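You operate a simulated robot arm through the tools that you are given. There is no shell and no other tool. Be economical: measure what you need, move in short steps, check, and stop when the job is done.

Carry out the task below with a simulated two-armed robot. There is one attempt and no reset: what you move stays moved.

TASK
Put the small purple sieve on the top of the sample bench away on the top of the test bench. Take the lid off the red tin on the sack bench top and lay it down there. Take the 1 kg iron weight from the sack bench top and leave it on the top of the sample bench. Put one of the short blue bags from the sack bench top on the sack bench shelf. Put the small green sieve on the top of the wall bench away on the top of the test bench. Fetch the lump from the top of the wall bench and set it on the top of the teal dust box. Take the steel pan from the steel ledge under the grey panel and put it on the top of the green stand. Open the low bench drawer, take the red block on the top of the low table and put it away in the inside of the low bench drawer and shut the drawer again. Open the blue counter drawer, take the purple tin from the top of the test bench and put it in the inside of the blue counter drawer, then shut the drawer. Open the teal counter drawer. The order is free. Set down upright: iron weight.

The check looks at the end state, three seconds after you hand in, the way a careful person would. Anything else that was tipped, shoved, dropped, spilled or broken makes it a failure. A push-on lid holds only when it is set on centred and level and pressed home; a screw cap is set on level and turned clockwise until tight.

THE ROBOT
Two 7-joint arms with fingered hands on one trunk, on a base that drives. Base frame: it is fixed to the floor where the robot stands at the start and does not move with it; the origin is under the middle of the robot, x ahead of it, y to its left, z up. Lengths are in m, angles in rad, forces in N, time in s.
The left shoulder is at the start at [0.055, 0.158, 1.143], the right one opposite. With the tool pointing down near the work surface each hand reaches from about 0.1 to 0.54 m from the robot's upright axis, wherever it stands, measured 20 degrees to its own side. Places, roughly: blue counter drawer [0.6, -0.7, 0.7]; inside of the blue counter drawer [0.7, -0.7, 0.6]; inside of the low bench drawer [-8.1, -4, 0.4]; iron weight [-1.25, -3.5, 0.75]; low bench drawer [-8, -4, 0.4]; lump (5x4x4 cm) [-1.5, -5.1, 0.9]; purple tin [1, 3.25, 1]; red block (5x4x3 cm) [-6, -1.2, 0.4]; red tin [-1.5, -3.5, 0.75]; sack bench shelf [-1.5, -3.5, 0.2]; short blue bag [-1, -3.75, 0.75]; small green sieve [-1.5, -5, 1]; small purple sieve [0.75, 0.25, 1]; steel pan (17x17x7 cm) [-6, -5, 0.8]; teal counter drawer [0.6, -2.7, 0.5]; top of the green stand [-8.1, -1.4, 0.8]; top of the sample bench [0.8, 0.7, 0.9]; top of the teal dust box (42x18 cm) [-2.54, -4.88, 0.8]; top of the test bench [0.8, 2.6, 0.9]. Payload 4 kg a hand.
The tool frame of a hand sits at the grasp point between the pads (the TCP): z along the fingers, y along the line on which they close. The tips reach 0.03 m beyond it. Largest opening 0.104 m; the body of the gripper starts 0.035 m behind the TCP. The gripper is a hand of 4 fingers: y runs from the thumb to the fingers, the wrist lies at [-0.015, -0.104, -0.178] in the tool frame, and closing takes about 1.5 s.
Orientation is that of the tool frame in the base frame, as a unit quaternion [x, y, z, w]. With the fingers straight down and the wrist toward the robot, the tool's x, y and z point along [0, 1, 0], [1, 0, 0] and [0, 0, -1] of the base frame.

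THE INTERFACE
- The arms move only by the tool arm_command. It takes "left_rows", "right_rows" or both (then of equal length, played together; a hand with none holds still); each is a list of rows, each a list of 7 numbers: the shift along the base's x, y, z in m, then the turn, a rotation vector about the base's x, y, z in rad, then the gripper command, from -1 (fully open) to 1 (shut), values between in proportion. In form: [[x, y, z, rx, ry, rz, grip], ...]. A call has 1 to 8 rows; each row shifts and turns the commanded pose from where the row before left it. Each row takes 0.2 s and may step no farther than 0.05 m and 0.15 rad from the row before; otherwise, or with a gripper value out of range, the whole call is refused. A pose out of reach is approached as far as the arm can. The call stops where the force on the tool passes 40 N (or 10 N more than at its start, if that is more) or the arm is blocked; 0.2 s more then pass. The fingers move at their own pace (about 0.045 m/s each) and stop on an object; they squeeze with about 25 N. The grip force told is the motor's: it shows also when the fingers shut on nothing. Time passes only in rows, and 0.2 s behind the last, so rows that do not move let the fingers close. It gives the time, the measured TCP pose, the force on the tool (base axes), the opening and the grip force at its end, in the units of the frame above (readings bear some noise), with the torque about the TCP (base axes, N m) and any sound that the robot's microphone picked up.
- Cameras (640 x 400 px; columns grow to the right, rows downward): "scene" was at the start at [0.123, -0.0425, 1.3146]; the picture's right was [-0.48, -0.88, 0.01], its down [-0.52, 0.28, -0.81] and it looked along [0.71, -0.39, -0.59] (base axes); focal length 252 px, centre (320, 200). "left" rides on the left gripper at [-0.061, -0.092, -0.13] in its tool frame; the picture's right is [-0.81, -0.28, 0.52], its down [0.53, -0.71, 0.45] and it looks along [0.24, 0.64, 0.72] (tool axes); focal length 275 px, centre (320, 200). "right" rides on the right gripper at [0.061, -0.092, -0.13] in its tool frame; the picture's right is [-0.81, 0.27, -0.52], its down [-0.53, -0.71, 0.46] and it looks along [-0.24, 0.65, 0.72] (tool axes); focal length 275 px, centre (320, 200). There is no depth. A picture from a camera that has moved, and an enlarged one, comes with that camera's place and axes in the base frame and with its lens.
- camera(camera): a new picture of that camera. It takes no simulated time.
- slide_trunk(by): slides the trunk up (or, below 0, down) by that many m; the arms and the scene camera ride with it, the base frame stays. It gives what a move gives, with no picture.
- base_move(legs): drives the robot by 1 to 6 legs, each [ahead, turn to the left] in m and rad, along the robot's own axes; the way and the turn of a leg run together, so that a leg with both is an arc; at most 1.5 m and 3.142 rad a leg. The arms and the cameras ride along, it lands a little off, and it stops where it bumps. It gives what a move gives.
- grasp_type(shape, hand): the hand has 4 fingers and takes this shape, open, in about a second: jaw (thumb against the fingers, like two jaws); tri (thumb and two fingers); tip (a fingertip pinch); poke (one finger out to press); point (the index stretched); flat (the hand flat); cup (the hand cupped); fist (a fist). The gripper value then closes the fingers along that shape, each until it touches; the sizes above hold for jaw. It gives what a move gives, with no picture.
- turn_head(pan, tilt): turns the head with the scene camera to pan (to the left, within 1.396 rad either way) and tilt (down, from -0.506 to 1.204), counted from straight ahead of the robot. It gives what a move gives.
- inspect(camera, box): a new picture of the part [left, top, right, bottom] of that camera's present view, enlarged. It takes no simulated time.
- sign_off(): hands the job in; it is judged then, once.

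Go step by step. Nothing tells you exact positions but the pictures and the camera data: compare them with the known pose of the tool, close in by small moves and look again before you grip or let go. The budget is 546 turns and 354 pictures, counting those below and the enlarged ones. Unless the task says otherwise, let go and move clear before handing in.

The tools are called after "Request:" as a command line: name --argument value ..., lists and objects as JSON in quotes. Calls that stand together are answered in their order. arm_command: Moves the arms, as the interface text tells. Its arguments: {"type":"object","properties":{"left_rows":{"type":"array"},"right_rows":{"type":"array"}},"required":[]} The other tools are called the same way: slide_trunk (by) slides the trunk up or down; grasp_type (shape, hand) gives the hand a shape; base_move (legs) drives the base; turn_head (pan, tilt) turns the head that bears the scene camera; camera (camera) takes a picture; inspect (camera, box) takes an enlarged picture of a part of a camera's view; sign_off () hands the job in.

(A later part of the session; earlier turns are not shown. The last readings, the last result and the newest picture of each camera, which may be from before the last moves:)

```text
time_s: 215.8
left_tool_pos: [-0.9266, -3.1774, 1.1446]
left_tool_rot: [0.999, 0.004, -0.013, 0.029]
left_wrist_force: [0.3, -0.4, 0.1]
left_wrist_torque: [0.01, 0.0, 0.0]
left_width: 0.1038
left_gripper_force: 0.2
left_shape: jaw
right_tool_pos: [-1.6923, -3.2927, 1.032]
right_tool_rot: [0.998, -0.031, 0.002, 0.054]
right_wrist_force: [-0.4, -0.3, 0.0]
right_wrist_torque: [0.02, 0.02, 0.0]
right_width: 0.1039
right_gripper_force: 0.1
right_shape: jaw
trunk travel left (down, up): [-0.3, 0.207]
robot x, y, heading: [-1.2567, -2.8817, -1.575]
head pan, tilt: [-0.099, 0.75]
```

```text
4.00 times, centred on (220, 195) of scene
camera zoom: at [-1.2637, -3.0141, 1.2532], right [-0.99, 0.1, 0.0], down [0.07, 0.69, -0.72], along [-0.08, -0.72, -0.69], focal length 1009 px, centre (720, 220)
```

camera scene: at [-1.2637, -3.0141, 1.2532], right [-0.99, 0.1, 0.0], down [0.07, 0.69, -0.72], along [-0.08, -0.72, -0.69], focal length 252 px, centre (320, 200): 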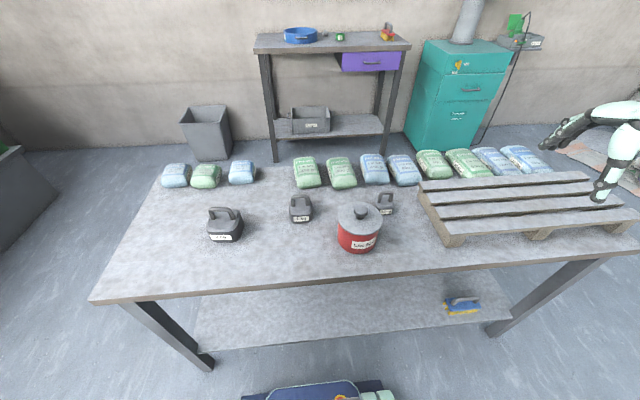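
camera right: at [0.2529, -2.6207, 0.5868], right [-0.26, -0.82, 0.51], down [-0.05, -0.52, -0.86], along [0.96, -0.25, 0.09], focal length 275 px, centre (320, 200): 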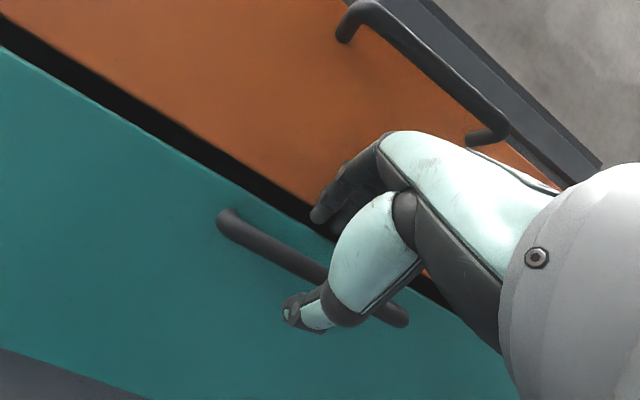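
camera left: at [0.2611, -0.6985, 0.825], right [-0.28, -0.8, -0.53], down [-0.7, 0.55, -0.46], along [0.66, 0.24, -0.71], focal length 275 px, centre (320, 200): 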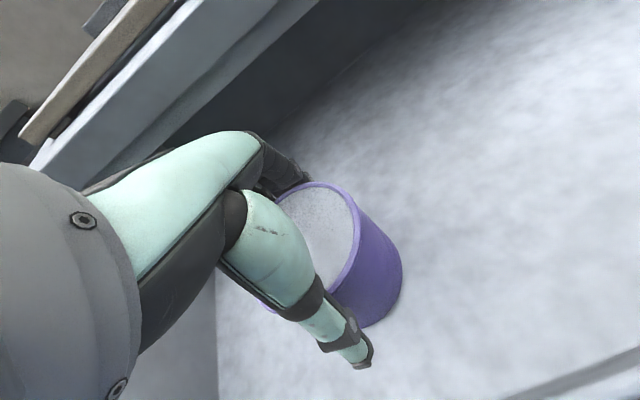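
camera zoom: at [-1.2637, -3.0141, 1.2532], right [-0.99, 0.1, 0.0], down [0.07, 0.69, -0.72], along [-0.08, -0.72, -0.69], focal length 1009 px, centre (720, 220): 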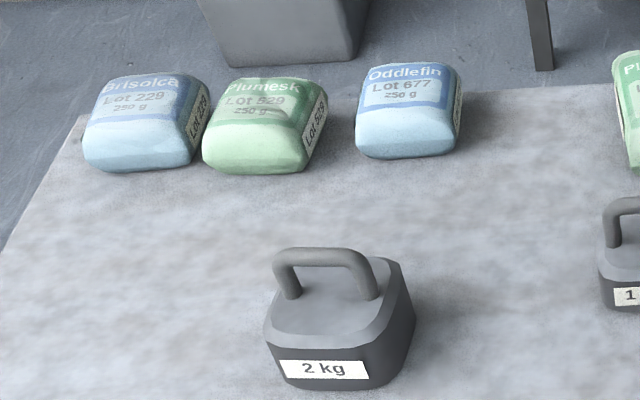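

The lid's knob is at about [-1.408, -3.425, 0.813]. I bring the right hand upright above it.

Request:
arm_command --right_rows '[[0.045, -0.01, 0, 0.03, 0, 0, -1], [0.045, -0.015, 0, 0.03, 0, 0, -1], [0.045, -0.015, 0, 0.03, 0, 0, -1], [0.045, -0.018, 0, 0.018, 0, 0, -1], [0.045, -0.018, 0, 0, 0, 0, -0.5], [0.04, -0.02, -0.015, 0, 0, 0, -0.2], [0.019, -0.018, -0.04, 0, 0, 0, -0.2], [0, -0.018, -0.04, 0, 0, 0, -0.2]]'

Request:
camera --camera "right"

Request:
camera --camera "scene"

```text
time_s: 217.6
left_tool_pos: [-0.9267, -3.1646, 1.1483]
left_tool_rot: [0.999, 0.004, -0.013, 0.035]
left_wrist_force: [1.0, 0.4, -0.3]
left_wrist_torque: [0.0, 0.01, 0.01]
left_width: 0.1043
left_gripper_force: 0.1
left_shape: jaw
right_tool_pos: [-1.4074, -3.4136, 0.9413]
right_tool_rot: [0.999, -0.031, 0.003, 0.008]
right_wrist_force: [0.3, 0.6, 0.5]
right_wrist_torque: [0.0, 0.0, 0.0]
right_width: 0.063
right_gripper_force: 0.2
right_shape: jaw
trunk travel left (down, up): [-0.3, 0.207]
robot x, y, heading: [-1.2521, -2.8884, -1.579]
head pan, tilt: [-0.099, 0.75]
```

```text
237 pictures are left
camera right: at [-1.3409, -3.3252, 1.0702], right [-0.83, -0.22, 0.52], down [-0.49, 0.74, -0.47], along [-0.28, -0.64, -0.72], focal length 275 px, centre (320, 200)
```

right: 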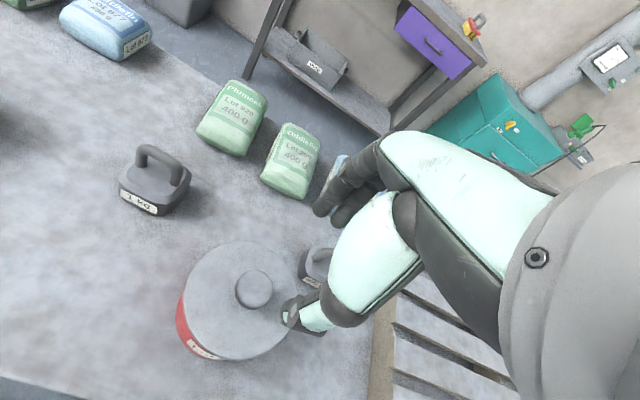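

```text
236 pictures are left
camera scene: at [-1.2636, -3.0143, 1.2532], right [-0.99, 0.11, 0.0], down [0.07, 0.69, -0.72], along [-0.08, -0.72, -0.69], focal length 252 px, centre (320, 200)
```

scene: 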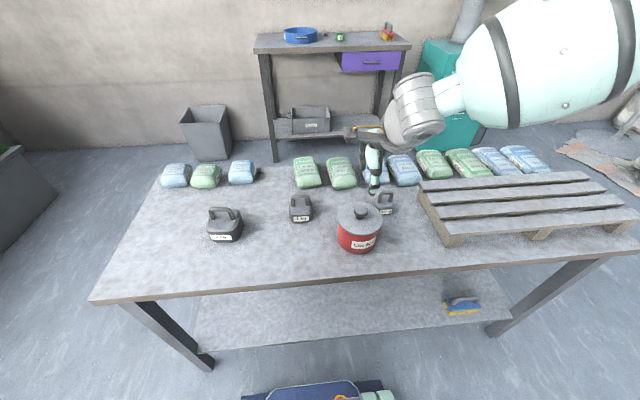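

Request:
arm_command --right_rows '[[0.003, -0.005, -0.03, 0, 0, 0, -0.2], [0, 0, -0.03, 0, 0, 0, -0.2]]'

Request:
camera --camera "right"

Request:
inspect --camera "scene" --box '[290, 150, 450, 250]'

```text
time_s: 218.2
left_tool_pos: [-0.927, -3.1633, 1.1488]
left_tool_rot: [0.999, 0.003, -0.014, 0.035]
left_wrist_force: [0.2, 0.2, 0.1]
left_wrist_torque: [0.0, -0.04, 0.01]
left_width: 0.1042
left_gripper_force: 0.1
left_shape: jaw
right_tool_pos: [-1.4053, -3.4183, 0.8817]
right_tool_rot: [0.999, -0.031, 0.002, 0.008]
right_wrist_force: [0.2, -0.1, -1.0]
right_wrist_torque: [-0.01, 0.02, -0.01]
right_width: 0.0629
right_gripper_force: 0.0
right_shape: jaw
trunk travel left (down, up): [-0.3, 0.207]
robot x, y, heading: [-1.2526, -2.8879, -1.577]
head pan, tilt: [-0.099, 0.75]
```

```text
235 pictures are left
camera right: at [-1.3382, -3.329, 1.0113], right [-0.83, -0.22, 0.52], down [-0.49, 0.74, -0.47], along [-0.28, -0.64, -0.72], focal length 275 px, centre (320, 200)
```

right: 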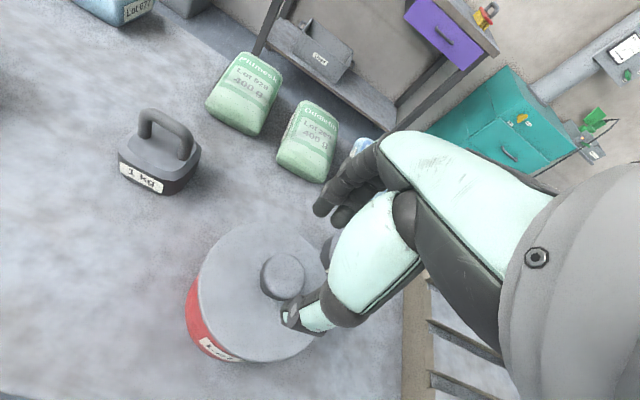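

```text
4.00 times, centred on (370, 200) of scene
camera zoom: at [-1.2635, -3.0141, 1.2532], right [-0.99, 0.1, 0.0], down [0.07, 0.69, -0.72], along [-0.08, -0.72, -0.69], focal length 1009 px, centre (120, 200)
```

zoom: 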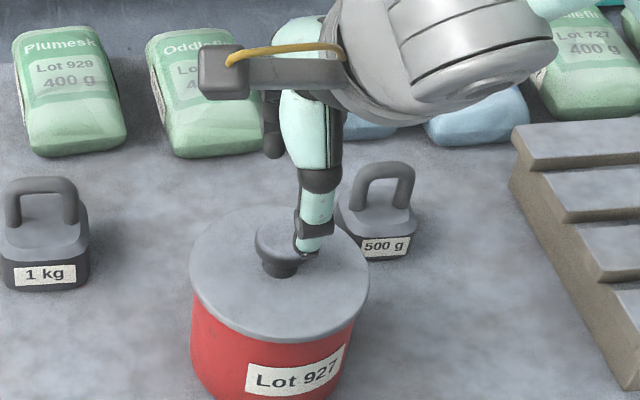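

Request:
arm_command --right_rows '[[0.007, 0.004, 0, 0, 0, 0, -0.2], [0, 0, -0.02, 0, 0, 0, -0.2], [0, 0, -0.02, 0, 0, 0, -0.2], [0, 0, -0.013, 0, 0, 0, -0.2]]'

Request:
camera --camera "right"

Request:
inspect --camera "scene" --box '[310, 170, 430, 245]'

```text
time_s: 219.2
left_tool_pos: [-0.9263, -3.161, 1.1501]
left_tool_rot: [0.999, 0.004, -0.013, 0.036]
left_wrist_force: [-0.2, 0.9, -0.6]
left_wrist_torque: [-0.02, 0.0, -0.03]
left_width: 0.1042
left_gripper_force: 0.0
left_shape: jaw
right_tool_pos: [-1.4041, -3.4109, 0.8384]
right_tool_rot: [0.999, -0.03, 0.003, 0.013]
right_wrist_force: [0.5, -0.9, 18.4]
right_wrist_torque: [0.73, -0.12, -0.03]
right_width: 0.0616
right_gripper_force: 0.1
right_shape: jaw
right hand out of reach, approached as far as the arm can: row 4
trunk travel left (down, up): [-0.3, 0.207]
robot x, y, heading: [-1.2546, -2.8839, -1.577]
head pan, tilt: [-0.099, 0.75]
```

```text
233 pictures are left
camera right: at [-1.3375, -3.3206, 0.9662], right [-0.83, -0.21, 0.52], down [-0.49, 0.73, -0.48], along [-0.28, -0.65, -0.71], focal length 275 px, centre (320, 200)
```

right: 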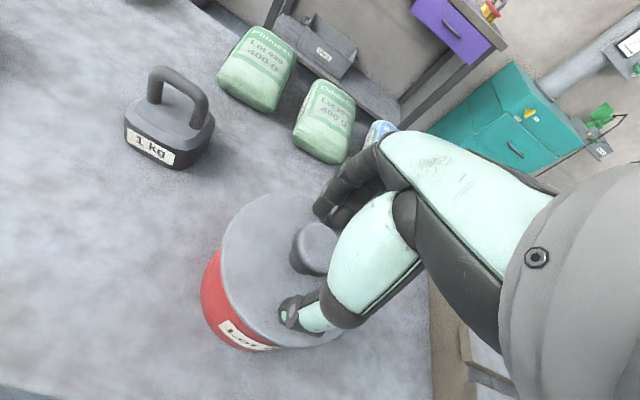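

```text
5.33 times, centred on (370, 208) of scene
camera zoom: at [-1.2628, -3.0111, 1.2538], right [-0.99, 0.1, 0.0], down [0.07, 0.69, -0.72], along [-0.08, -0.72, -0.69], focal length 1345 px, centre (53, 160)
```

zoom: 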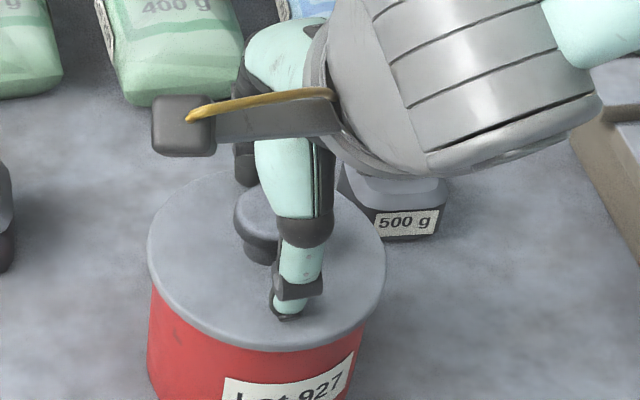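

Request:
arm_command --right_rows '[[0.005, 0, 0.006, 0, 0, 0, -0.2], [0, 0, 0, 0, 0, 0, 0.3], [0, 0, 0, 0, 0, 0, 1], [0, 0, 0, 0, 0, 0, 1], [0, 0, 0, 0, 0, 0, 1], [0, 0, 0, 0, 0, 0, 1]]'

Request:
camera --camera "right"

```text
time_s: 220.6
left_tool_pos: [-0.9276, -3.1635, 1.15]
left_tool_rot: [0.999, 0.004, -0.013, 0.035]
left_wrist_force: [0.1, 0.4, -0.4]
left_wrist_torque: [-0.02, 0.0, 0.03]
left_width: 0.1041
left_gripper_force: 0.1
left_shape: jaw
right_tool_pos: [-1.4001, -3.411, 0.8412]
right_tool_rot: [1.0, -0.03, 0.002, 0.008]
right_wrist_force: [-0.2, 0.4, -1.2]
right_wrist_torque: [0.0, -0.01, -0.05]
right_width: 0.0226
right_gripper_force: 24.6
right_shape: jaw
trunk travel left (down, up): [-0.3, 0.207]
robot x, y, heading: [-1.2514, -2.883, -1.575]
head pan, tilt: [-0.099, 0.75]
```

```text
231 pictures are left
camera right: at [-1.334, -3.3216, 0.9693], right [-0.83, -0.22, 0.52], down [-0.49, 0.74, -0.47], along [-0.28, -0.64, -0.72], focal length 275 px, centre (320, 200)
```

right: 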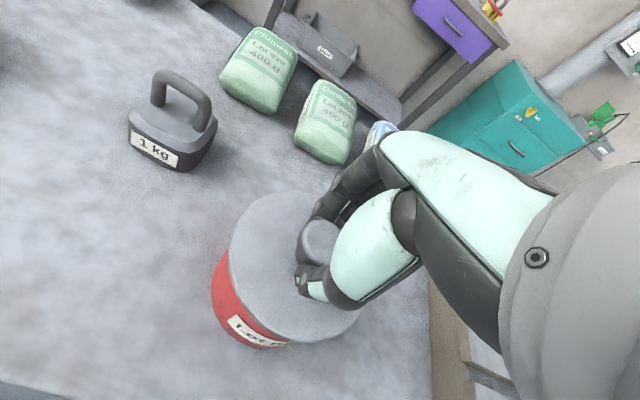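

Knob gripped. I lift gently and watch whether the tin stays.

Request:
arm_command --right_rows '[[0, 0, 0.005, 0, 0, 0, 1], [0, 0, 0.01, 0, 0, 0, 1], [0, 0, 0.01, 0, 0, 0, 1]]'

Request:
inspect --camera "scene" --box '[310, 170, 430, 245]'

```text
time_s: 221.4
left_tool_pos: [-0.9279, -3.1636, 1.1497]
left_tool_rot: [0.999, 0.004, -0.013, 0.035]
left_wrist_force: [0.5, 0.0, -0.5]
left_wrist_torque: [-0.04, -0.04, 0.02]
left_width: 0.1042
left_gripper_force: 0.1
left_shape: jaw
right_tool_pos: [-1.4018, -3.41, 0.8667]
right_tool_rot: [1.0, -0.03, 0.002, 0.008]
right_wrist_force: [-0.3, 0.4, -1.7]
right_wrist_torque: [-0.02, 0.0, -0.01]
right_width: 0.0227
right_gripper_force: 25.5
right_shape: jaw
trunk travel left (down, up): [-0.3, 0.207]
robot x, y, heading: [-1.2485, -2.8842, -1.579]
head pan, tilt: [-0.099, 0.75]
```

```text
5.33 times, centred on (370, 208) of scene
camera zoom: at [-1.2636, -3.0135, 1.2533], right [-0.99, 0.1, 0.0], down [0.07, 0.69, -0.72], along [-0.08, -0.72, -0.69], focal length 1345 px, centre (53, 160)
```

zoom: 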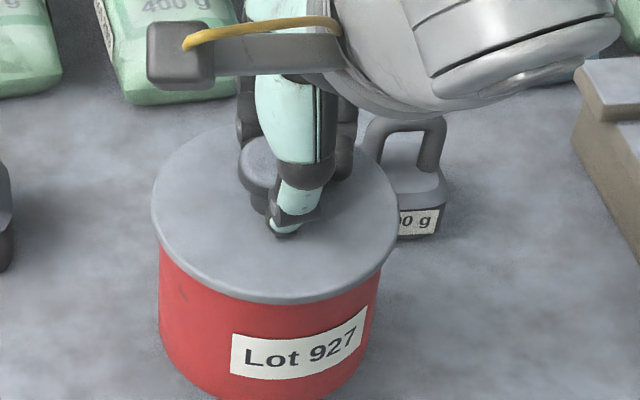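

Request:
arm_command --right_rows '[[0, 0, 0.03, 0, 0, 0, 1], [0, 0, 0.03, 0, 0, 0, 1]]'

Request:
camera --camera "scene"

```text
time_s: 222.0
left_tool_pos: [-0.9261, -3.1631, 1.1488]
left_tool_rot: [0.999, 0.003, -0.013, 0.035]
left_wrist_force: [0.1, 0.0, 0.3]
left_wrist_torque: [0.0, -0.01, 0.01]
left_width: 0.104
left_gripper_force: 0.0
left_shape: jaw
right_tool_pos: [-1.4039, -3.4098, 0.9275]
right_tool_rot: [0.999, -0.031, 0.002, 0.008]
right_wrist_force: [0.1, -0.2, -1.6]
right_wrist_torque: [-0.02, 0.01, -0.01]
right_width: 0.0225
right_gripper_force: 24.9
right_shape: jaw
trunk travel left (down, up): [-0.3, 0.207]
robot x, y, heading: [-1.2548, -2.886, -1.573]
head pan, tilt: [-0.099, 0.75]
```

```text
229 pictures are left
camera scene: at [-1.2635, -3.0128, 1.2534], right [-0.99, 0.1, 0.0], down [0.07, 0.69, -0.72], along [-0.08, -0.72, -0.69], focal length 252 px, centre (320, 200)
```

scene: 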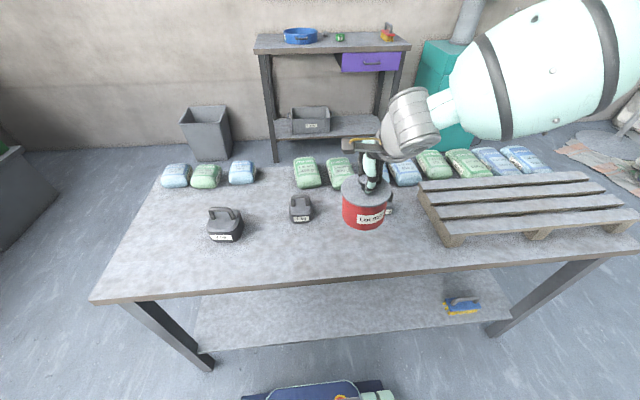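

The tin rose with its lid — it's a tight push-on lid and the tin is light. I set it back down and measure the body width to see if the other hand can hold it.

Request:
inspect --camera "scene" --box '[310, 160, 430, 235]'

Request:
camera --camera "left"

```text
5.33 times, centred on (370, 198) of scene
camera zoom: at [-1.2635, -3.0128, 1.2534], right [-0.99, 0.1, 0.0], down [0.07, 0.69, -0.72], along [-0.08, -0.72, -0.69], focal length 1345 px, centre (53, 213)
```

zoom: 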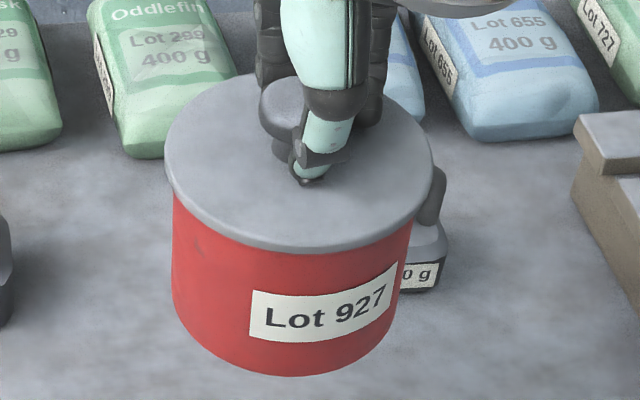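

```text
227 pictures are left
camera left: at [-0.9853, -3.0623, 1.2746], right [-0.83, 0.23, -0.51], down [0.51, 0.68, -0.52], along [0.23, -0.69, -0.68], focal length 275 px, centre (320, 200)
```

left: 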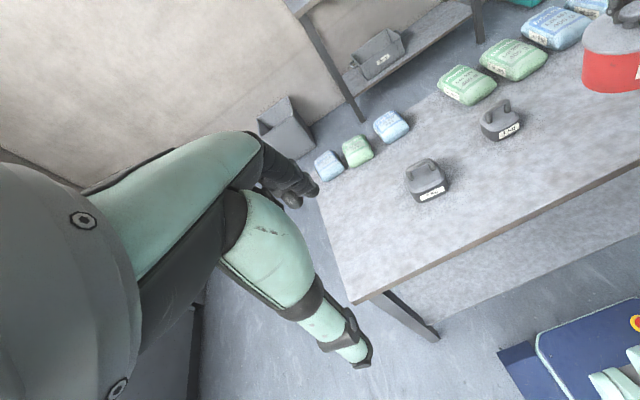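

Request:
grasp_type --hand "left" --shape "cup"

Request:
camera --camera "left"

```text
time_s: 222.9
left_tool_pos: [-0.9275, -3.1642, 1.1496]
left_tool_rot: [0.999, 0.004, -0.013, 0.035]
left_wrist_force: [0.3, 0.6, -0.3]
left_wrist_torque: [0.0, -0.01, 0.0]
left_width: 0.0599
left_gripper_force: 0.1
left_shape: cup
right_tool_pos: [-1.4036, -3.4094, 0.9266]
right_tool_rot: [0.999, -0.032, 0.001, 0.009]
right_wrist_force: [0.4, 0.0, -1.2]
right_wrist_torque: [-0.01, 0.02, 0.0]
right_width: 0.0224
right_gripper_force: 24.9
right_shape: jaw
trunk travel left (down, up): [-0.3, 0.207]
robot x, y, heading: [-1.2524, -2.883, -1.573]
head pan, tilt: [-0.099, 0.75]
```

```text
226 pictures are left
camera left: at [-0.9855, -3.0632, 1.2744], right [-0.83, 0.23, -0.51], down [0.51, 0.68, -0.52], along [0.23, -0.69, -0.68], focal length 275 px, centre (320, 200)
```

left: 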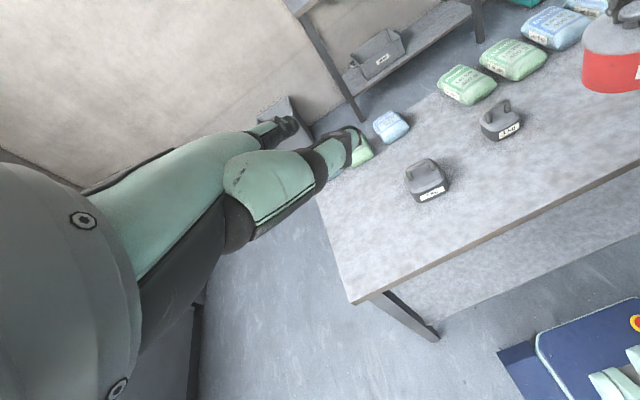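

Cup is narrower. I return to jaw, lift the tin a little higher with the right hand, and swing the left hand to point sideways at the tin body.

Request:
grasp_type --hand "left" --shape "jaw"

Request:
arm_command --left_rows '[[-0.02, -0.016, -0.014, 0, 0.1, 0, -1], [-0.02, -0.016, -0.014, 0, 0.1, 0, -1], [-0.02, -0.016, -0.014, 0, 0.1, 0, -1], [-0.02, -0.016, -0.014, 0, 0.1, 0, -1], [-0.02, -0.016, -0.014, 0, 0.1, 0, -1], [-0.02, -0.016, -0.014, 0, 0.1, 0, -1], [-0.02, -0.016, -0.014, 0, 0.1, 0, -1], [-0.02, -0.016, -0.014, 0, 0.1, 0, -1]]' --right_rows '[[0, 0, 0.01, 0, 0, 0, 1], [0, 0, 0.01, 0, 0, 0, 1], [0, 0, 0.01, 0, 0, 0, 1], [0, 0, 0.01, 0, 0, 0, 1], [0, 0, 0.01, 0, 0, 0, 1], [0, 0, 0.01, 0, 0, 0, 1], [0, 0, 0.01, 0, 0, 0, 1], [0, 0, 0.01, 0, 0, 0, 1]]'

Request:
camera --camera "scene"

```text
time_s: 223.8
left_tool_pos: [-0.9271, -3.1635, 1.1495]
left_tool_rot: [0.999, 0.004, -0.013, 0.035]
left_wrist_force: [-0.2, 0.3, 0.2]
left_wrist_torque: [0.03, -0.02, 0.04]
left_width: 0.1038
left_gripper_force: 0.0
left_shape: jaw
right_tool_pos: [-1.4049, -3.4091, 0.9269]
right_tool_rot: [0.999, -0.031, 0.002, 0.008]
right_wrist_force: [0.2, 0.2, -1.1]
right_wrist_torque: [0.03, 0.0, 0.0]
right_width: 0.0228
right_gripper_force: 25.2
right_shape: jaw
trunk travel left (down, up): [-0.3, 0.207]
robot x, y, heading: [-1.2519, -2.8865, -1.577]
head pan, tilt: [-0.099, 0.75]
```

```text
time_s: 225.6
left_tool_pos: [-1.0853, -3.3008, 1.0422]
left_tool_rot: [0.916, 0.019, -0.401, 0.031]
left_wrist_force: [0.4, 0.7, -0.2]
left_wrist_torque: [0.0, 0.0, 0.01]
left_width: 0.1037
left_gripper_force: 0.1
left_shape: jaw
left hand out of reach, approached as far as the arm can: row 3, 4, 6
right_tool_pos: [-1.4022, -3.4118, 1.0039]
right_tool_rot: [0.999, -0.031, 0.002, 0.007]
right_wrist_force: [0.0, 0.2, -1.9]
right_wrist_torque: [0.0, 0.02, 0.04]
right_width: 0.0224
right_gripper_force: 25.2
right_shape: jaw
trunk travel left (down, up): [-0.3, 0.207]
robot x, y, heading: [-1.2534, -2.8865, -1.571]
head pan, tilt: [-0.099, 0.75]
```

```text
225 pictures are left
camera scene: at [-1.2635, -3.0146, 1.2532], right [-0.99, 0.1, 0.0], down [0.07, 0.69, -0.72], along [-0.08, -0.72, -0.69], focal length 252 px, centre (320, 200)
```

scene: 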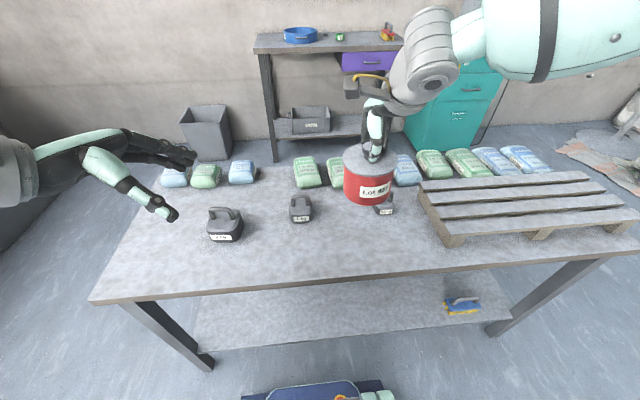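

Request:
arm_command --left_rows '[[-0.015, -0.013, -0.016, 0, 0.1, 0, -1], [-0.02, -0.013, -0.016, 0, 0.1, 0, -1], [-0.02, -0.013, -0.016, 0, 0.1, 0, -1], [-0.02, -0.013, -0.016, 0, 0.1, 0, -1], [-0.02, -0.014, -0.016, 0, 0.1, 0, -1], [-0.02, -0.014, -0.016, 0, 0.1, 0, -1], [-0.02, -0.014, -0.016, 0, 0.1, 0, -1], [-0.02, -0.014, -0.015, 0, 0.04, 0, -1]]'

Request:
camera --camera "scene"

Request:
camera --camera "left"

```text
time_s: 227.4
left_tool_pos: [-1.2376, -3.4078, 0.9173]
left_tool_rot: [0.709, 0.028, -0.705, 0.023]
left_wrist_force: [-0.4, 0.7, -1.1]
left_wrist_torque: [-0.03, 0.0, 0.03]
left_width: 0.1037
left_gripper_force: 0.0
left_shape: jaw
right_tool_pos: [-1.4022, -3.4124, 1.0044]
right_tool_rot: [0.999, -0.031, 0.001, 0.008]
right_wrist_force: [0.8, -0.2, -1.1]
right_wrist_torque: [0.02, 0.0, -0.01]
right_width: 0.0225
right_gripper_force: 24.8
right_shape: jaw
trunk travel left (down, up): [-0.3, 0.207]
robot x, y, heading: [-1.2543, -2.8859, -1.572]
head pan, tilt: [-0.099, 0.75]
```

```text
224 pictures are left
camera scene: at [-1.2642, -3.0144, 1.2532], right [-0.99, 0.1, 0.0], down [0.07, 0.69, -0.72], along [-0.08, -0.72, -0.69], focal length 252 px, centre (320, 200)
```

scene: 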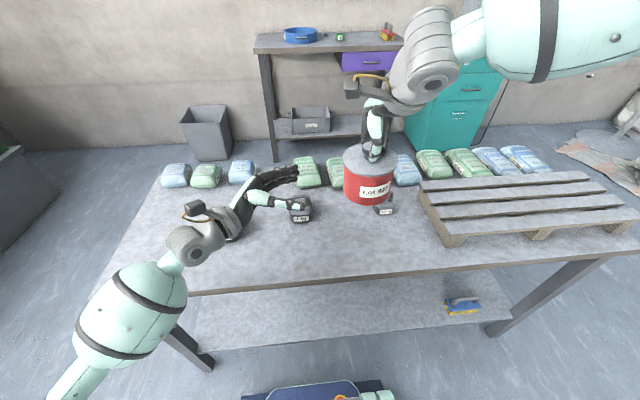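

```text
223 pictures are left
camera left: at [-1.1144, -3.3073, 0.9793], right [-0.54, 0.23, 0.81], down [-0.5, 0.68, -0.53], along [-0.68, -0.69, -0.25], focal length 275 px, centre (320, 200)
```

left: 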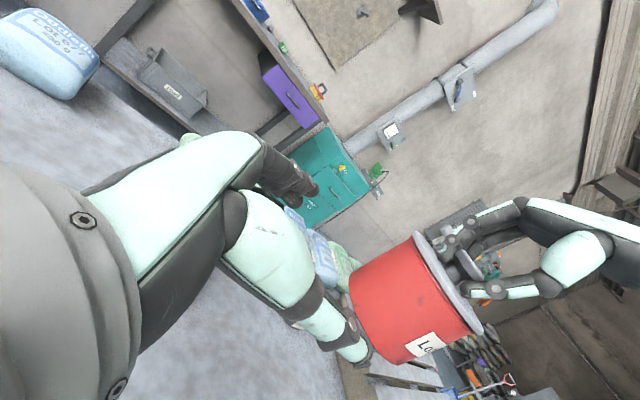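

Request:
arm_command --left_rows '[[-0.025, -0.002, -0.005, 0, 0, -0.036, -1], [-0.025, -0.002, -0.005, 0, 0, -0.036, -1], [-0.02, 0, 0, 0, 0, 0, -1]]'

Request:
camera --camera "left"

Request:
inspect --camera "scene" --box '[240, 130, 440, 255]'

```text
time_s: 228.2
left_tool_pos: [-1.3074, -3.4095, 0.9065]
left_tool_rot: [0.71, 0.002, -0.704, -0.003]
left_wrist_force: [-1.2, 0.4, -0.4]
left_wrist_torque: [-0.04, -0.03, -0.02]
left_width: 0.1039
left_gripper_force: 0.1
left_shape: jaw
right_tool_pos: [-1.4035, -3.4105, 1.0048]
right_tool_rot: [0.999, -0.032, 0.001, 0.008]
right_wrist_force: [1.0, -0.7, -1.6]
right_wrist_torque: [0.0, 0.01, 0.01]
right_width: 0.0226
right_gripper_force: 25.1
right_shape: jaw
trunk travel left (down, up): [-0.3, 0.207]
robot x, y, heading: [-1.2523, -2.8858, -1.575]
head pan, tilt: [-0.099, 0.75]
```

```text
222 pictures are left
camera left: at [-1.178, -3.3187, 0.9692], right [-0.52, 0.27, 0.81], down [-0.45, 0.72, -0.53], along [-0.72, -0.64, -0.25], focal length 275 px, centre (320, 200)
```

left: 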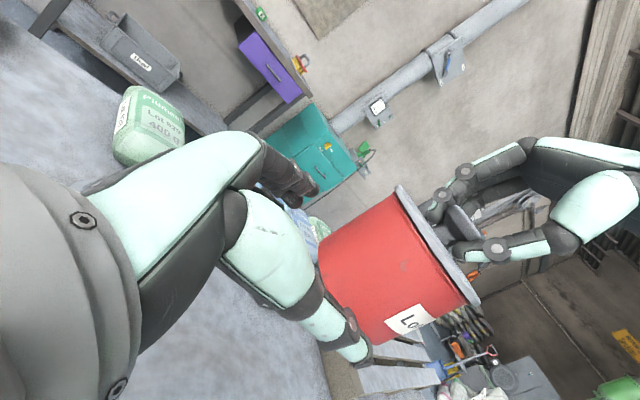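

```text
3.20 times, centred on (340, 192) of scene
camera zoom: at [-1.2645, -3.0137, 1.2533], right [-0.99, 0.1, 0.0], down [0.07, 0.69, -0.72], along [-0.08, -0.72, -0.69], focal length 807 px, centre (256, 224)
```

zoom: 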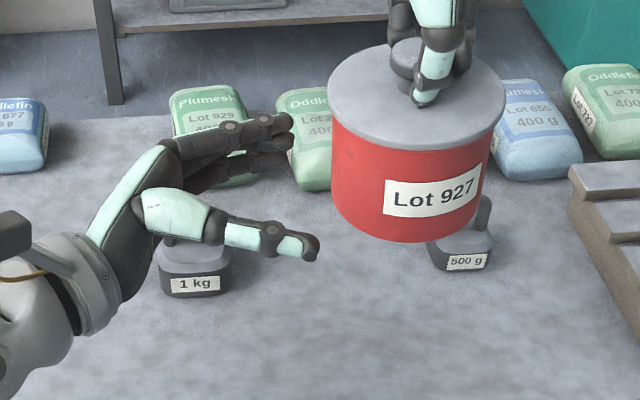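

Request:
arm_command --left_rows '[[-0.015, 0, 0, 0, 0, 0, -1], [-0.015, 0, 0, 0, 0, 0, -1], [-0.01, 0, 0, 0, 0, 0, -1]]'

Request:
camera --camera "left"

Request:
inspect --camera "scene" --box '[240, 130, 440, 255]'

```text
time_s: 229.0
left_tool_pos: [-1.3488, -3.411, 0.9051]
left_tool_rot: [0.709, 0.002, -0.705, -0.003]
left_wrist_force: [0.3, -0.2, -0.4]
left_wrist_torque: [-0.03, 0.01, 0.0]
left_width: 0.1037
left_gripper_force: 0.1
left_shape: jaw
right_tool_pos: [-1.4021, -3.41, 1.0058]
right_tool_rot: [0.999, -0.032, 0.001, 0.008]
right_wrist_force: [0.0, -0.1, -1.8]
right_wrist_torque: [-0.01, -0.01, 0.02]
right_width: 0.0224
right_gripper_force: 25.1
right_shape: jaw
trunk travel left (down, up): [-0.3, 0.207]
robot x, y, heading: [-1.2528, -2.8856, -1.577]
head pan, tilt: [-0.099, 0.75]
```

```text
220 pictures are left
camera left: at [-1.218, -3.3199, 0.9683], right [-0.52, 0.27, 0.81], down [-0.45, 0.72, -0.53], along [-0.72, -0.64, -0.25], focal length 275 px, centre (320, 200)
```

left: 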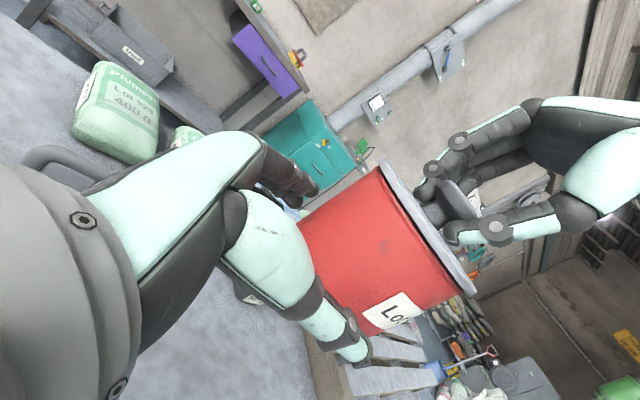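

```text
3.20 times, centred on (340, 192) of scene
camera zoom: at [-1.2639, -3.0141, 1.2533], right [-0.99, 0.1, 0.0], down [0.07, 0.69, -0.72], along [-0.08, -0.72, -0.69], focal length 807 px, centre (256, 224)
```

zoom: 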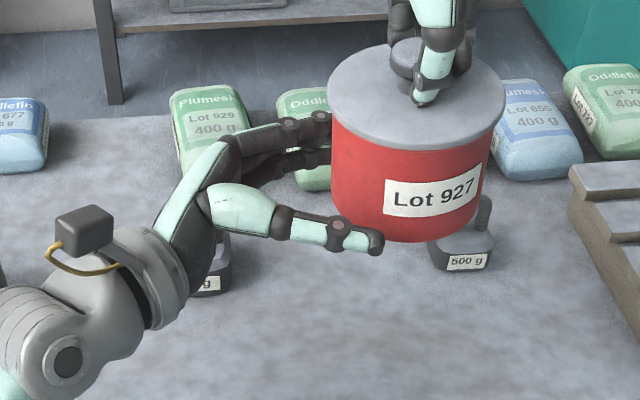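

Request:
arm_command --left_rows '[[0, 0, 0.017, 0, 0, 0, -1], [-0.012, 0, 0, 0, 0, 0, -1], [-0.012, 0, 0, 0, 0, 0, -1], [-0.01, 0, 0, 0, 0, 0, -1]]'

Request:
camera --camera "left"

Request:
inspect --camera "scene" --box '[240, 130, 440, 255]'

```text
time_s: 230.0
left_tool_pos: [-1.3822, -3.4121, 0.9222]
left_tool_rot: [0.709, 0.002, -0.705, -0.002]
left_wrist_force: [1.6, -1.4, -0.1]
left_wrist_torque: [0.0, 0.03, 0.11]
left_width: 0.1037
left_gripper_force: 0.0
left_shape: jaw
right_tool_pos: [-1.4031, -3.4106, 1.0047]
right_tool_rot: [0.999, -0.031, 0.001, 0.008]
right_wrist_force: [-1.6, 1.3, -2.0]
right_wrist_torque: [0.09, 0.17, -0.08]
right_width: 0.0226
right_gripper_force: 25.1
right_shape: jaw
trunk travel left (down, up): [-0.3, 0.207]
robot x, y, heading: [-1.2542, -2.883, -1.576]
head pan, tilt: [-0.099, 0.75]
```

```text
218 pictures are left
camera left: at [-1.2516, -3.3204, 0.9846], right [-0.52, 0.27, 0.81], down [-0.45, 0.72, -0.53], along [-0.72, -0.64, -0.25], focal length 275 px, centre (320, 200)
```

left: 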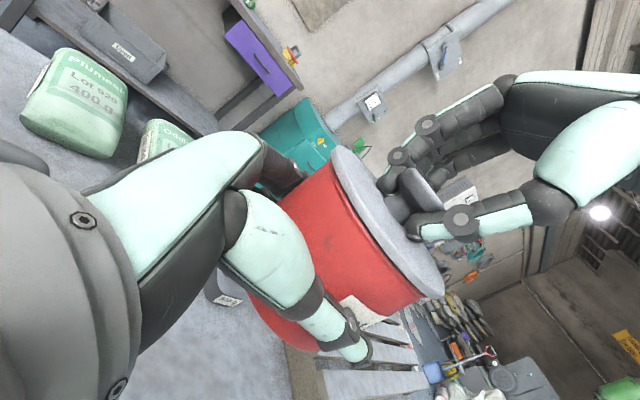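

```text
3.20 times, centred on (340, 192) of scene
camera zoom: at [-1.264, -3.014, 1.2533], right [-0.99, 0.1, 0.0], down [0.07, 0.69, -0.72], along [-0.08, -0.72, -0.69], focal length 807 px, centre (256, 224)
```

zoom: 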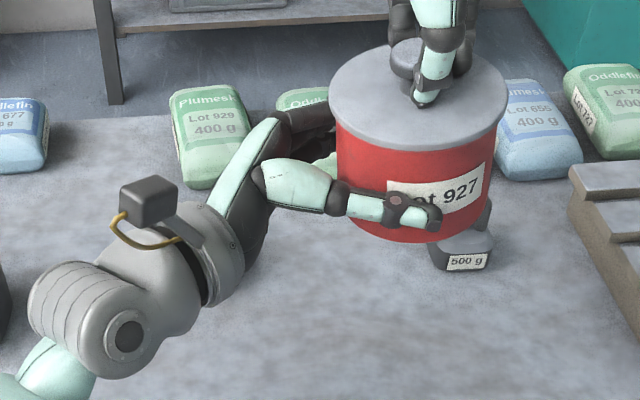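

Excellent: the left hand spans the tin body. I close it and pull the lid up with the right.

Request:
arm_command --left_rows '[[0, 0, 0, 0, 0, 0, 0], [0, 0, 0, 0, 0, 0, 1], [0, 0, 0, 0, 0, 0, 1], [0, 0, 0, 0, 0, 0, 1]]'

Request:
arm_command --left_rows '[[0, 0, 0, 0, 0, 0, 1], [0, 0, 0, 0, 0, 0, 1], [0, 0, 0, 0, 0, 0, 1], [0, 0, 0, 0, 0, 0, 1]]' --right_rows '[[0, 0, 0.005, 0, 0, 0, 1], [0, 0, 0.006, 0, 0, 0, 1], [0, 0, 0.008, 0, 0, 0, 1], [0, 0, 0.01, 0, 0, 0, 1]]'

Request:
inspect --camera "scene" --box '[240, 130, 440, 255]'

```text
time_s: 231.0
left_tool_pos: [-1.3822, -3.413, 0.9211]
left_tool_rot: [0.709, 0.002, -0.706, -0.002]
left_wrist_force: [0.8, -0.2, 0.1]
left_wrist_torque: [0.03, 0.0, -0.01]
left_width: 0.0927
left_gripper_force: 25.3
left_shape: jaw
right_tool_pos: [-1.403, -3.4109, 1.0054]
right_tool_rot: [0.999, -0.032, 0.001, 0.007]
right_wrist_force: [-1.4, -1.0, 0.0]
right_wrist_torque: [-0.01, 0.04, -0.02]
right_width: 0.023
right_gripper_force: 25.1
right_shape: jaw
trunk travel left (down, up): [-0.3, 0.207]
robot x, y, heading: [-1.2548, -2.8843, -1.58]
head pan, tilt: [-0.099, 0.75]
heard: snap
```

```text
time_s: 232.0
left_tool_pos: [-1.3818, -3.4112, 0.9217]
left_tool_rot: [0.709, 0.003, -0.705, -0.003]
left_wrist_force: [0.1, -0.1, 0.5]
left_wrist_torque: [0.0, 0.01, 0.03]
left_width: 0.0932
left_gripper_force: 24.6
left_shape: jaw
right_tool_pos: [-1.4016, -3.4108, 1.0353]
right_tool_rot: [0.999, -0.031, 0.002, 0.008]
right_wrist_force: [0.1, 0.8, -0.6]
right_wrist_torque: [0.03, 0.02, 0.01]
right_width: 0.0226
right_gripper_force: 24.5
right_shape: jaw
trunk travel left (down, up): [-0.3, 0.207]
robot x, y, heading: [-1.2519, -2.8848, -1.573]
head pan, tilt: [-0.099, 0.75]
```

```text
3.20 times, centred on (340, 192) of scene
camera zoom: at [-1.2636, -3.0137, 1.2533], right [-0.99, 0.1, 0.0], down [0.07, 0.69, -0.72], along [-0.08, -0.72, -0.69], focal length 807 px, centre (256, 224)
```

zoom: 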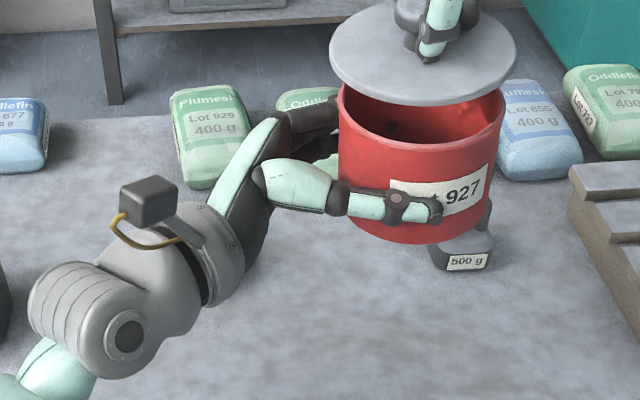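

The lid came off with a snap. I lower the empty tin back to the bench with the left hand.

Request:
arm_command --left_rows '[[-0.007, 0.01, -0.02, 0, 0, 0, 1], [-0.006, 0.01, -0.025, 0, 0, 0, 1], [0, 0, -0.03, 0, 0, 0, 1], [0, 0, -0.03, 0, 0, 0, 1], [0, 0, -0.025, 0, 0, 0, 1], [0, 0, -0.015, 0, 0, 0, 1]]' --right_rows '[[0, 0, 0.01, 0, 0, 0, 1], [0, 0, 0.01, 0, 0, 0, 1], [0, 0, 0.01, 0, 0, 0, 1], [0, 0, 0, 0, 0, 0, 1], [0, 0, 0, 0, 0, 0, 1], [0, 0, 0, 0, 0, 0, 1]]'

Request:
inspect --camera "scene" --box '[240, 130, 440, 255]'

Request:
camera --camera "left"

```text
time_s: 233.4
left_tool_pos: [-1.3927, -3.3928, 0.7747]
left_tool_rot: [0.709, 0.003, -0.705, -0.002]
left_wrist_force: [-0.4, -0.1, 0.1]
left_wrist_torque: [-0.01, -0.01, 0.01]
left_width: 0.0927
left_gripper_force: 24.8
left_shape: jaw
right_tool_pos: [-1.4004, -3.4104, 1.0643]
right_tool_rot: [0.999, -0.031, 0.001, 0.008]
right_wrist_force: [0.6, -0.2, 0.3]
right_wrist_torque: [0.0, 0.02, 0.01]
right_width: 0.0227
right_gripper_force: 25.0
right_shape: jaw
trunk travel left (down, up): [-0.3, 0.207]
robot x, y, heading: [-1.2556, -2.8845, -1.576]
head pan, tilt: [-0.099, 0.75]
```

```text
3.20 times, centred on (340, 192) of scene
camera zoom: at [-1.2636, -3.0142, 1.2533], right [-0.99, 0.1, 0.0], down [0.07, 0.69, -0.72], along [-0.08, -0.72, -0.69], focal length 807 px, centre (256, 224)
```

zoom: 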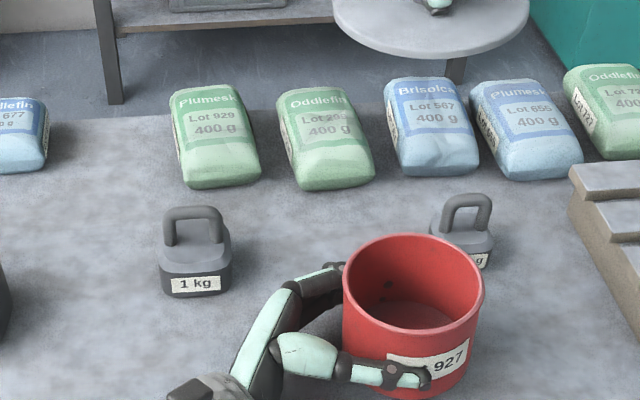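

```text
214 pictures are left
camera left: at [-1.262, -3.3017, 0.8375], right [-0.52, 0.27, 0.81], down [-0.45, 0.72, -0.53], along [-0.72, -0.64, -0.25], focal length 275 px, centre (320, 200)
```

left: 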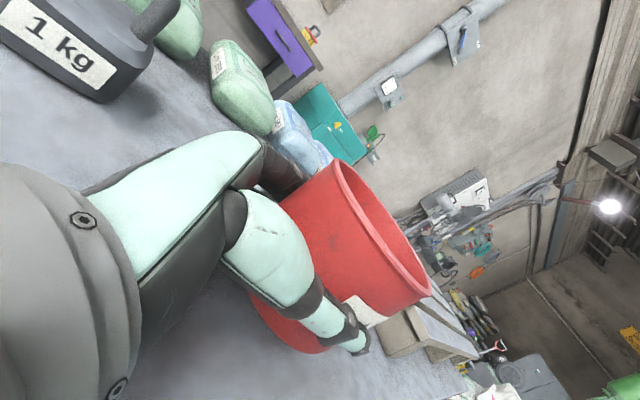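

Request:
arm_command --left_rows '[[0, 0, -0.008, 0, 0, 0, 1], [0, 0, -0.005, 0, 0, 0, 1]]'

Request:
arm_command --left_rows '[[0, 0, -0.004, 0, 0, 0, 1]]'

Request:
arm_command --left_rows '[[0, 0, -0.004, 0, 0, 0, 1]]'

```text
time_s: 234.0
left_tool_pos: [-1.3938, -3.3909, 0.7746]
left_tool_rot: [-0.705, 0.004, 0.709, -0.004]
left_wrist_force: [-0.2, 0.0, 0.2]
left_wrist_torque: [-0.04, -0.03, -0.03]
left_width: 0.0931
left_gripper_force: 25.4
left_shape: jaw
right_tool_pos: [-1.4008, -3.4056, 1.0686]
right_tool_rot: [0.999, -0.032, 0.001, 0.011]
right_wrist_force: [0.2, -0.1, 0.0]
right_wrist_torque: [0.01, -0.01, -0.04]
right_width: 0.0229
right_gripper_force: 25.4
right_shape: jaw
trunk travel left (down, up): [-0.3, 0.207]
robot x, y, heading: [-1.2525, -2.8858, -1.576]
head pan, tilt: [-0.099, 0.75]
```

```text
time_s: 234.4
left_tool_pos: [-1.3948, -3.3899, 0.7749]
left_tool_rot: [-0.704, 0.007, 0.711, -0.006]
left_wrist_force: [0.9, -0.2, -0.1]
left_wrist_torque: [0.01, -0.05, 0.03]
left_width: 0.0931
left_gripper_force: 25.2
left_shape: jaw
right_tool_pos: [-1.4008, -3.4033, 1.0683]
right_tool_rot: [0.999, -0.031, 0.001, 0.011]
right_wrist_force: [-0.7, 0.6, -0.2]
right_wrist_torque: [0.02, 0.0, 0.01]
right_width: 0.0225
right_gripper_force: 25.4
right_shape: jaw
trunk travel left (down, up): [-0.3, 0.207]
robot x, y, heading: [-1.2521, -2.8843, -1.578]
head pan, tilt: [-0.099, 0.75]
```

```text
time_s: 234.8
left_tool_pos: [-1.395, -3.3887, 0.7762]
left_tool_rot: [-0.703, 0.008, 0.711, -0.009]
left_wrist_force: [0.2, 0.1, 0.4]
left_wrist_torque: [0.02, 0.0, 0.0]
left_width: 0.0932
left_gripper_force: 24.4
left_shape: jaw
right_tool_pos: [-1.4, -3.4005, 1.0704]
right_tool_rot: [0.999, -0.031, 0.002, 0.013]
right_wrist_force: [0.0, -0.3, -0.4]
right_wrist_torque: [0.01, 0.01, 0.0]
right_width: 0.0225
right_gripper_force: 25.0
right_shape: jaw
trunk travel left (down, up): [-0.3, 0.207]
robot x, y, heading: [-1.2509, -2.8826, -1.578]
head pan, tilt: [-0.099, 0.75]
```

Something other than the tin blocks (the pose doesn't go down, no tool force). I look.

Request:
camera --camera "scene"

Request:
inspect --camera "scene" --box '[180, 170, 440, 332]'

```text
213 pictures are left
camera scene: at [-1.2635, -2.9931, 1.2555], right [-0.99, 0.11, 0.0], down [0.07, 0.68, -0.73], along [-0.08, -0.73, -0.68], focal length 252 px, centre (320, 200)
```

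scene: 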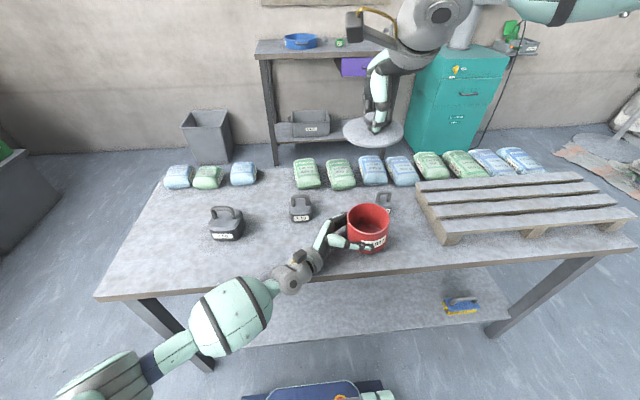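

```text
2.46 times, centred on (310, 251) of scene
camera zoom: at [-1.2635, -2.9931, 1.2555], right [-0.99, 0.11, 0.0], down [0.07, 0.68, -0.73], along [-0.08, -0.73, -0.68], focal length 621 px, centre (345, 74)
```

zoom: 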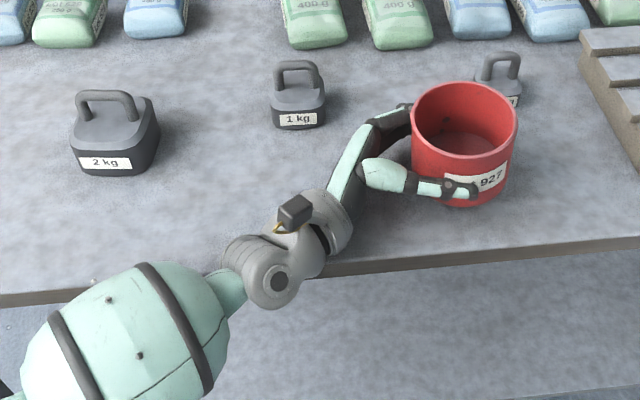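

The left forearm is touching the bench edge. I lift off, raise the trunk so the forearm slopes down, and try again slightly deeper.

Request:
arm_command --left_rows '[[0, 0, 0.02, 0, 0, 0, 1], [0, -0.005, 0.02, 0, 0, 0, 1]]'

Request:
slide_trunk --by 0.2

Request:
arm_command --left_rows '[[0, -0.005, -0.03, 0, 0, 0, 1], [0, -0.005, -0.03, 0, 0, 0, 1], [0, -0.005, -0.03, 0, 0, 0, 1], [0, 0, -0.03, 0, 0, 0, 1], [0, 0, -0.03, 0, 0, 0, 1]]'

Request:
camera --camera "scene"

```text
time_s: 235.4
left_tool_pos: [-1.3946, -3.3925, 0.7925]
left_tool_rot: [0.711, 0.002, -0.703, -0.004]
left_wrist_force: [0.7, 0.3, -0.6]
left_wrist_torque: [0.01, -0.05, 0.05]
left_width: 0.0929
left_gripper_force: 24.6
left_shape: jaw
right_tool_pos: [-1.4026, -3.4092, 1.0659]
right_tool_rot: [0.999, -0.031, 0.002, 0.009]
right_wrist_force: [0.2, 0.7, -0.7]
right_wrist_torque: [-0.05, -0.02, -0.04]
right_width: 0.0224
right_gripper_force: 25.0
right_shape: jaw
trunk travel left (down, up): [-0.3, 0.207]
robot x, y, heading: [-1.2528, -2.886, -1.578]
head pan, tilt: [-0.099, 0.75]
```

```text
time_s: 237.5
left_tool_pos: [-1.3932, -3.3982, 0.9946]
left_tool_rot: [0.71, 0.003, -0.705, -0.001]
left_wrist_force: [0.6, -0.4, -0.8]
left_wrist_torque: [0.01, -0.01, 0.0]
left_width: 0.093
left_gripper_force: 25.1
left_shape: jaw
right_tool_pos: [-1.4018, -3.4119, 1.2667]
right_tool_rot: [0.999, -0.031, 0.001, 0.007]
right_wrist_force: [-0.6, -0.3, -0.6]
right_wrist_torque: [0.01, 0.01, 0.0]
right_width: 0.0228
right_gripper_force: 24.9
right_shape: jaw
trunk travel left (down, up): [-0.5, 0.007]
robot x, y, heading: [-1.2537, -2.8851, -1.573]
head pan, tilt: [-0.099, 0.75]
```

```text
time_s: 238.7
left_tool_pos: [-1.3946, -3.4151, 0.8444]
left_tool_rot: [0.709, 0.001, -0.705, -0.002]
left_wrist_force: [1.0, -0.9, -0.6]
left_wrist_torque: [0.0, -0.03, 0.01]
left_width: 0.093
left_gripper_force: 25.3
left_shape: jaw
right_tool_pos: [-1.4009, -3.4113, 1.2646]
right_tool_rot: [0.999, -0.032, 0.002, 0.008]
right_wrist_force: [-0.3, 0.2, 0.4]
right_wrist_torque: [-0.02, 0.0, 0.01]
right_width: 0.0227
right_gripper_force: 25.1
right_shape: jaw
trunk travel left (down, up): [-0.5, 0.007]
robot x, y, heading: [-1.2512, -2.8815, -1.578]
head pan, tilt: [-0.099, 0.75]
```

```text
211 pictures are left
camera scene: at [-1.2644, -3.0174, 1.4533], right [-0.99, 0.1, 0.0], down [0.07, 0.69, -0.72], along [-0.08, -0.72, -0.69], focal length 252 px, centre (320, 200)
```

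scene: 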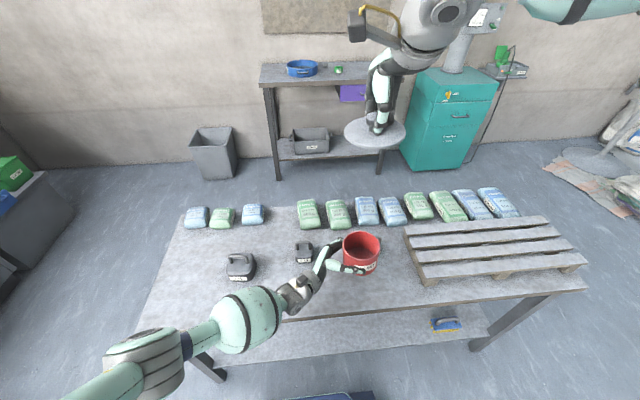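

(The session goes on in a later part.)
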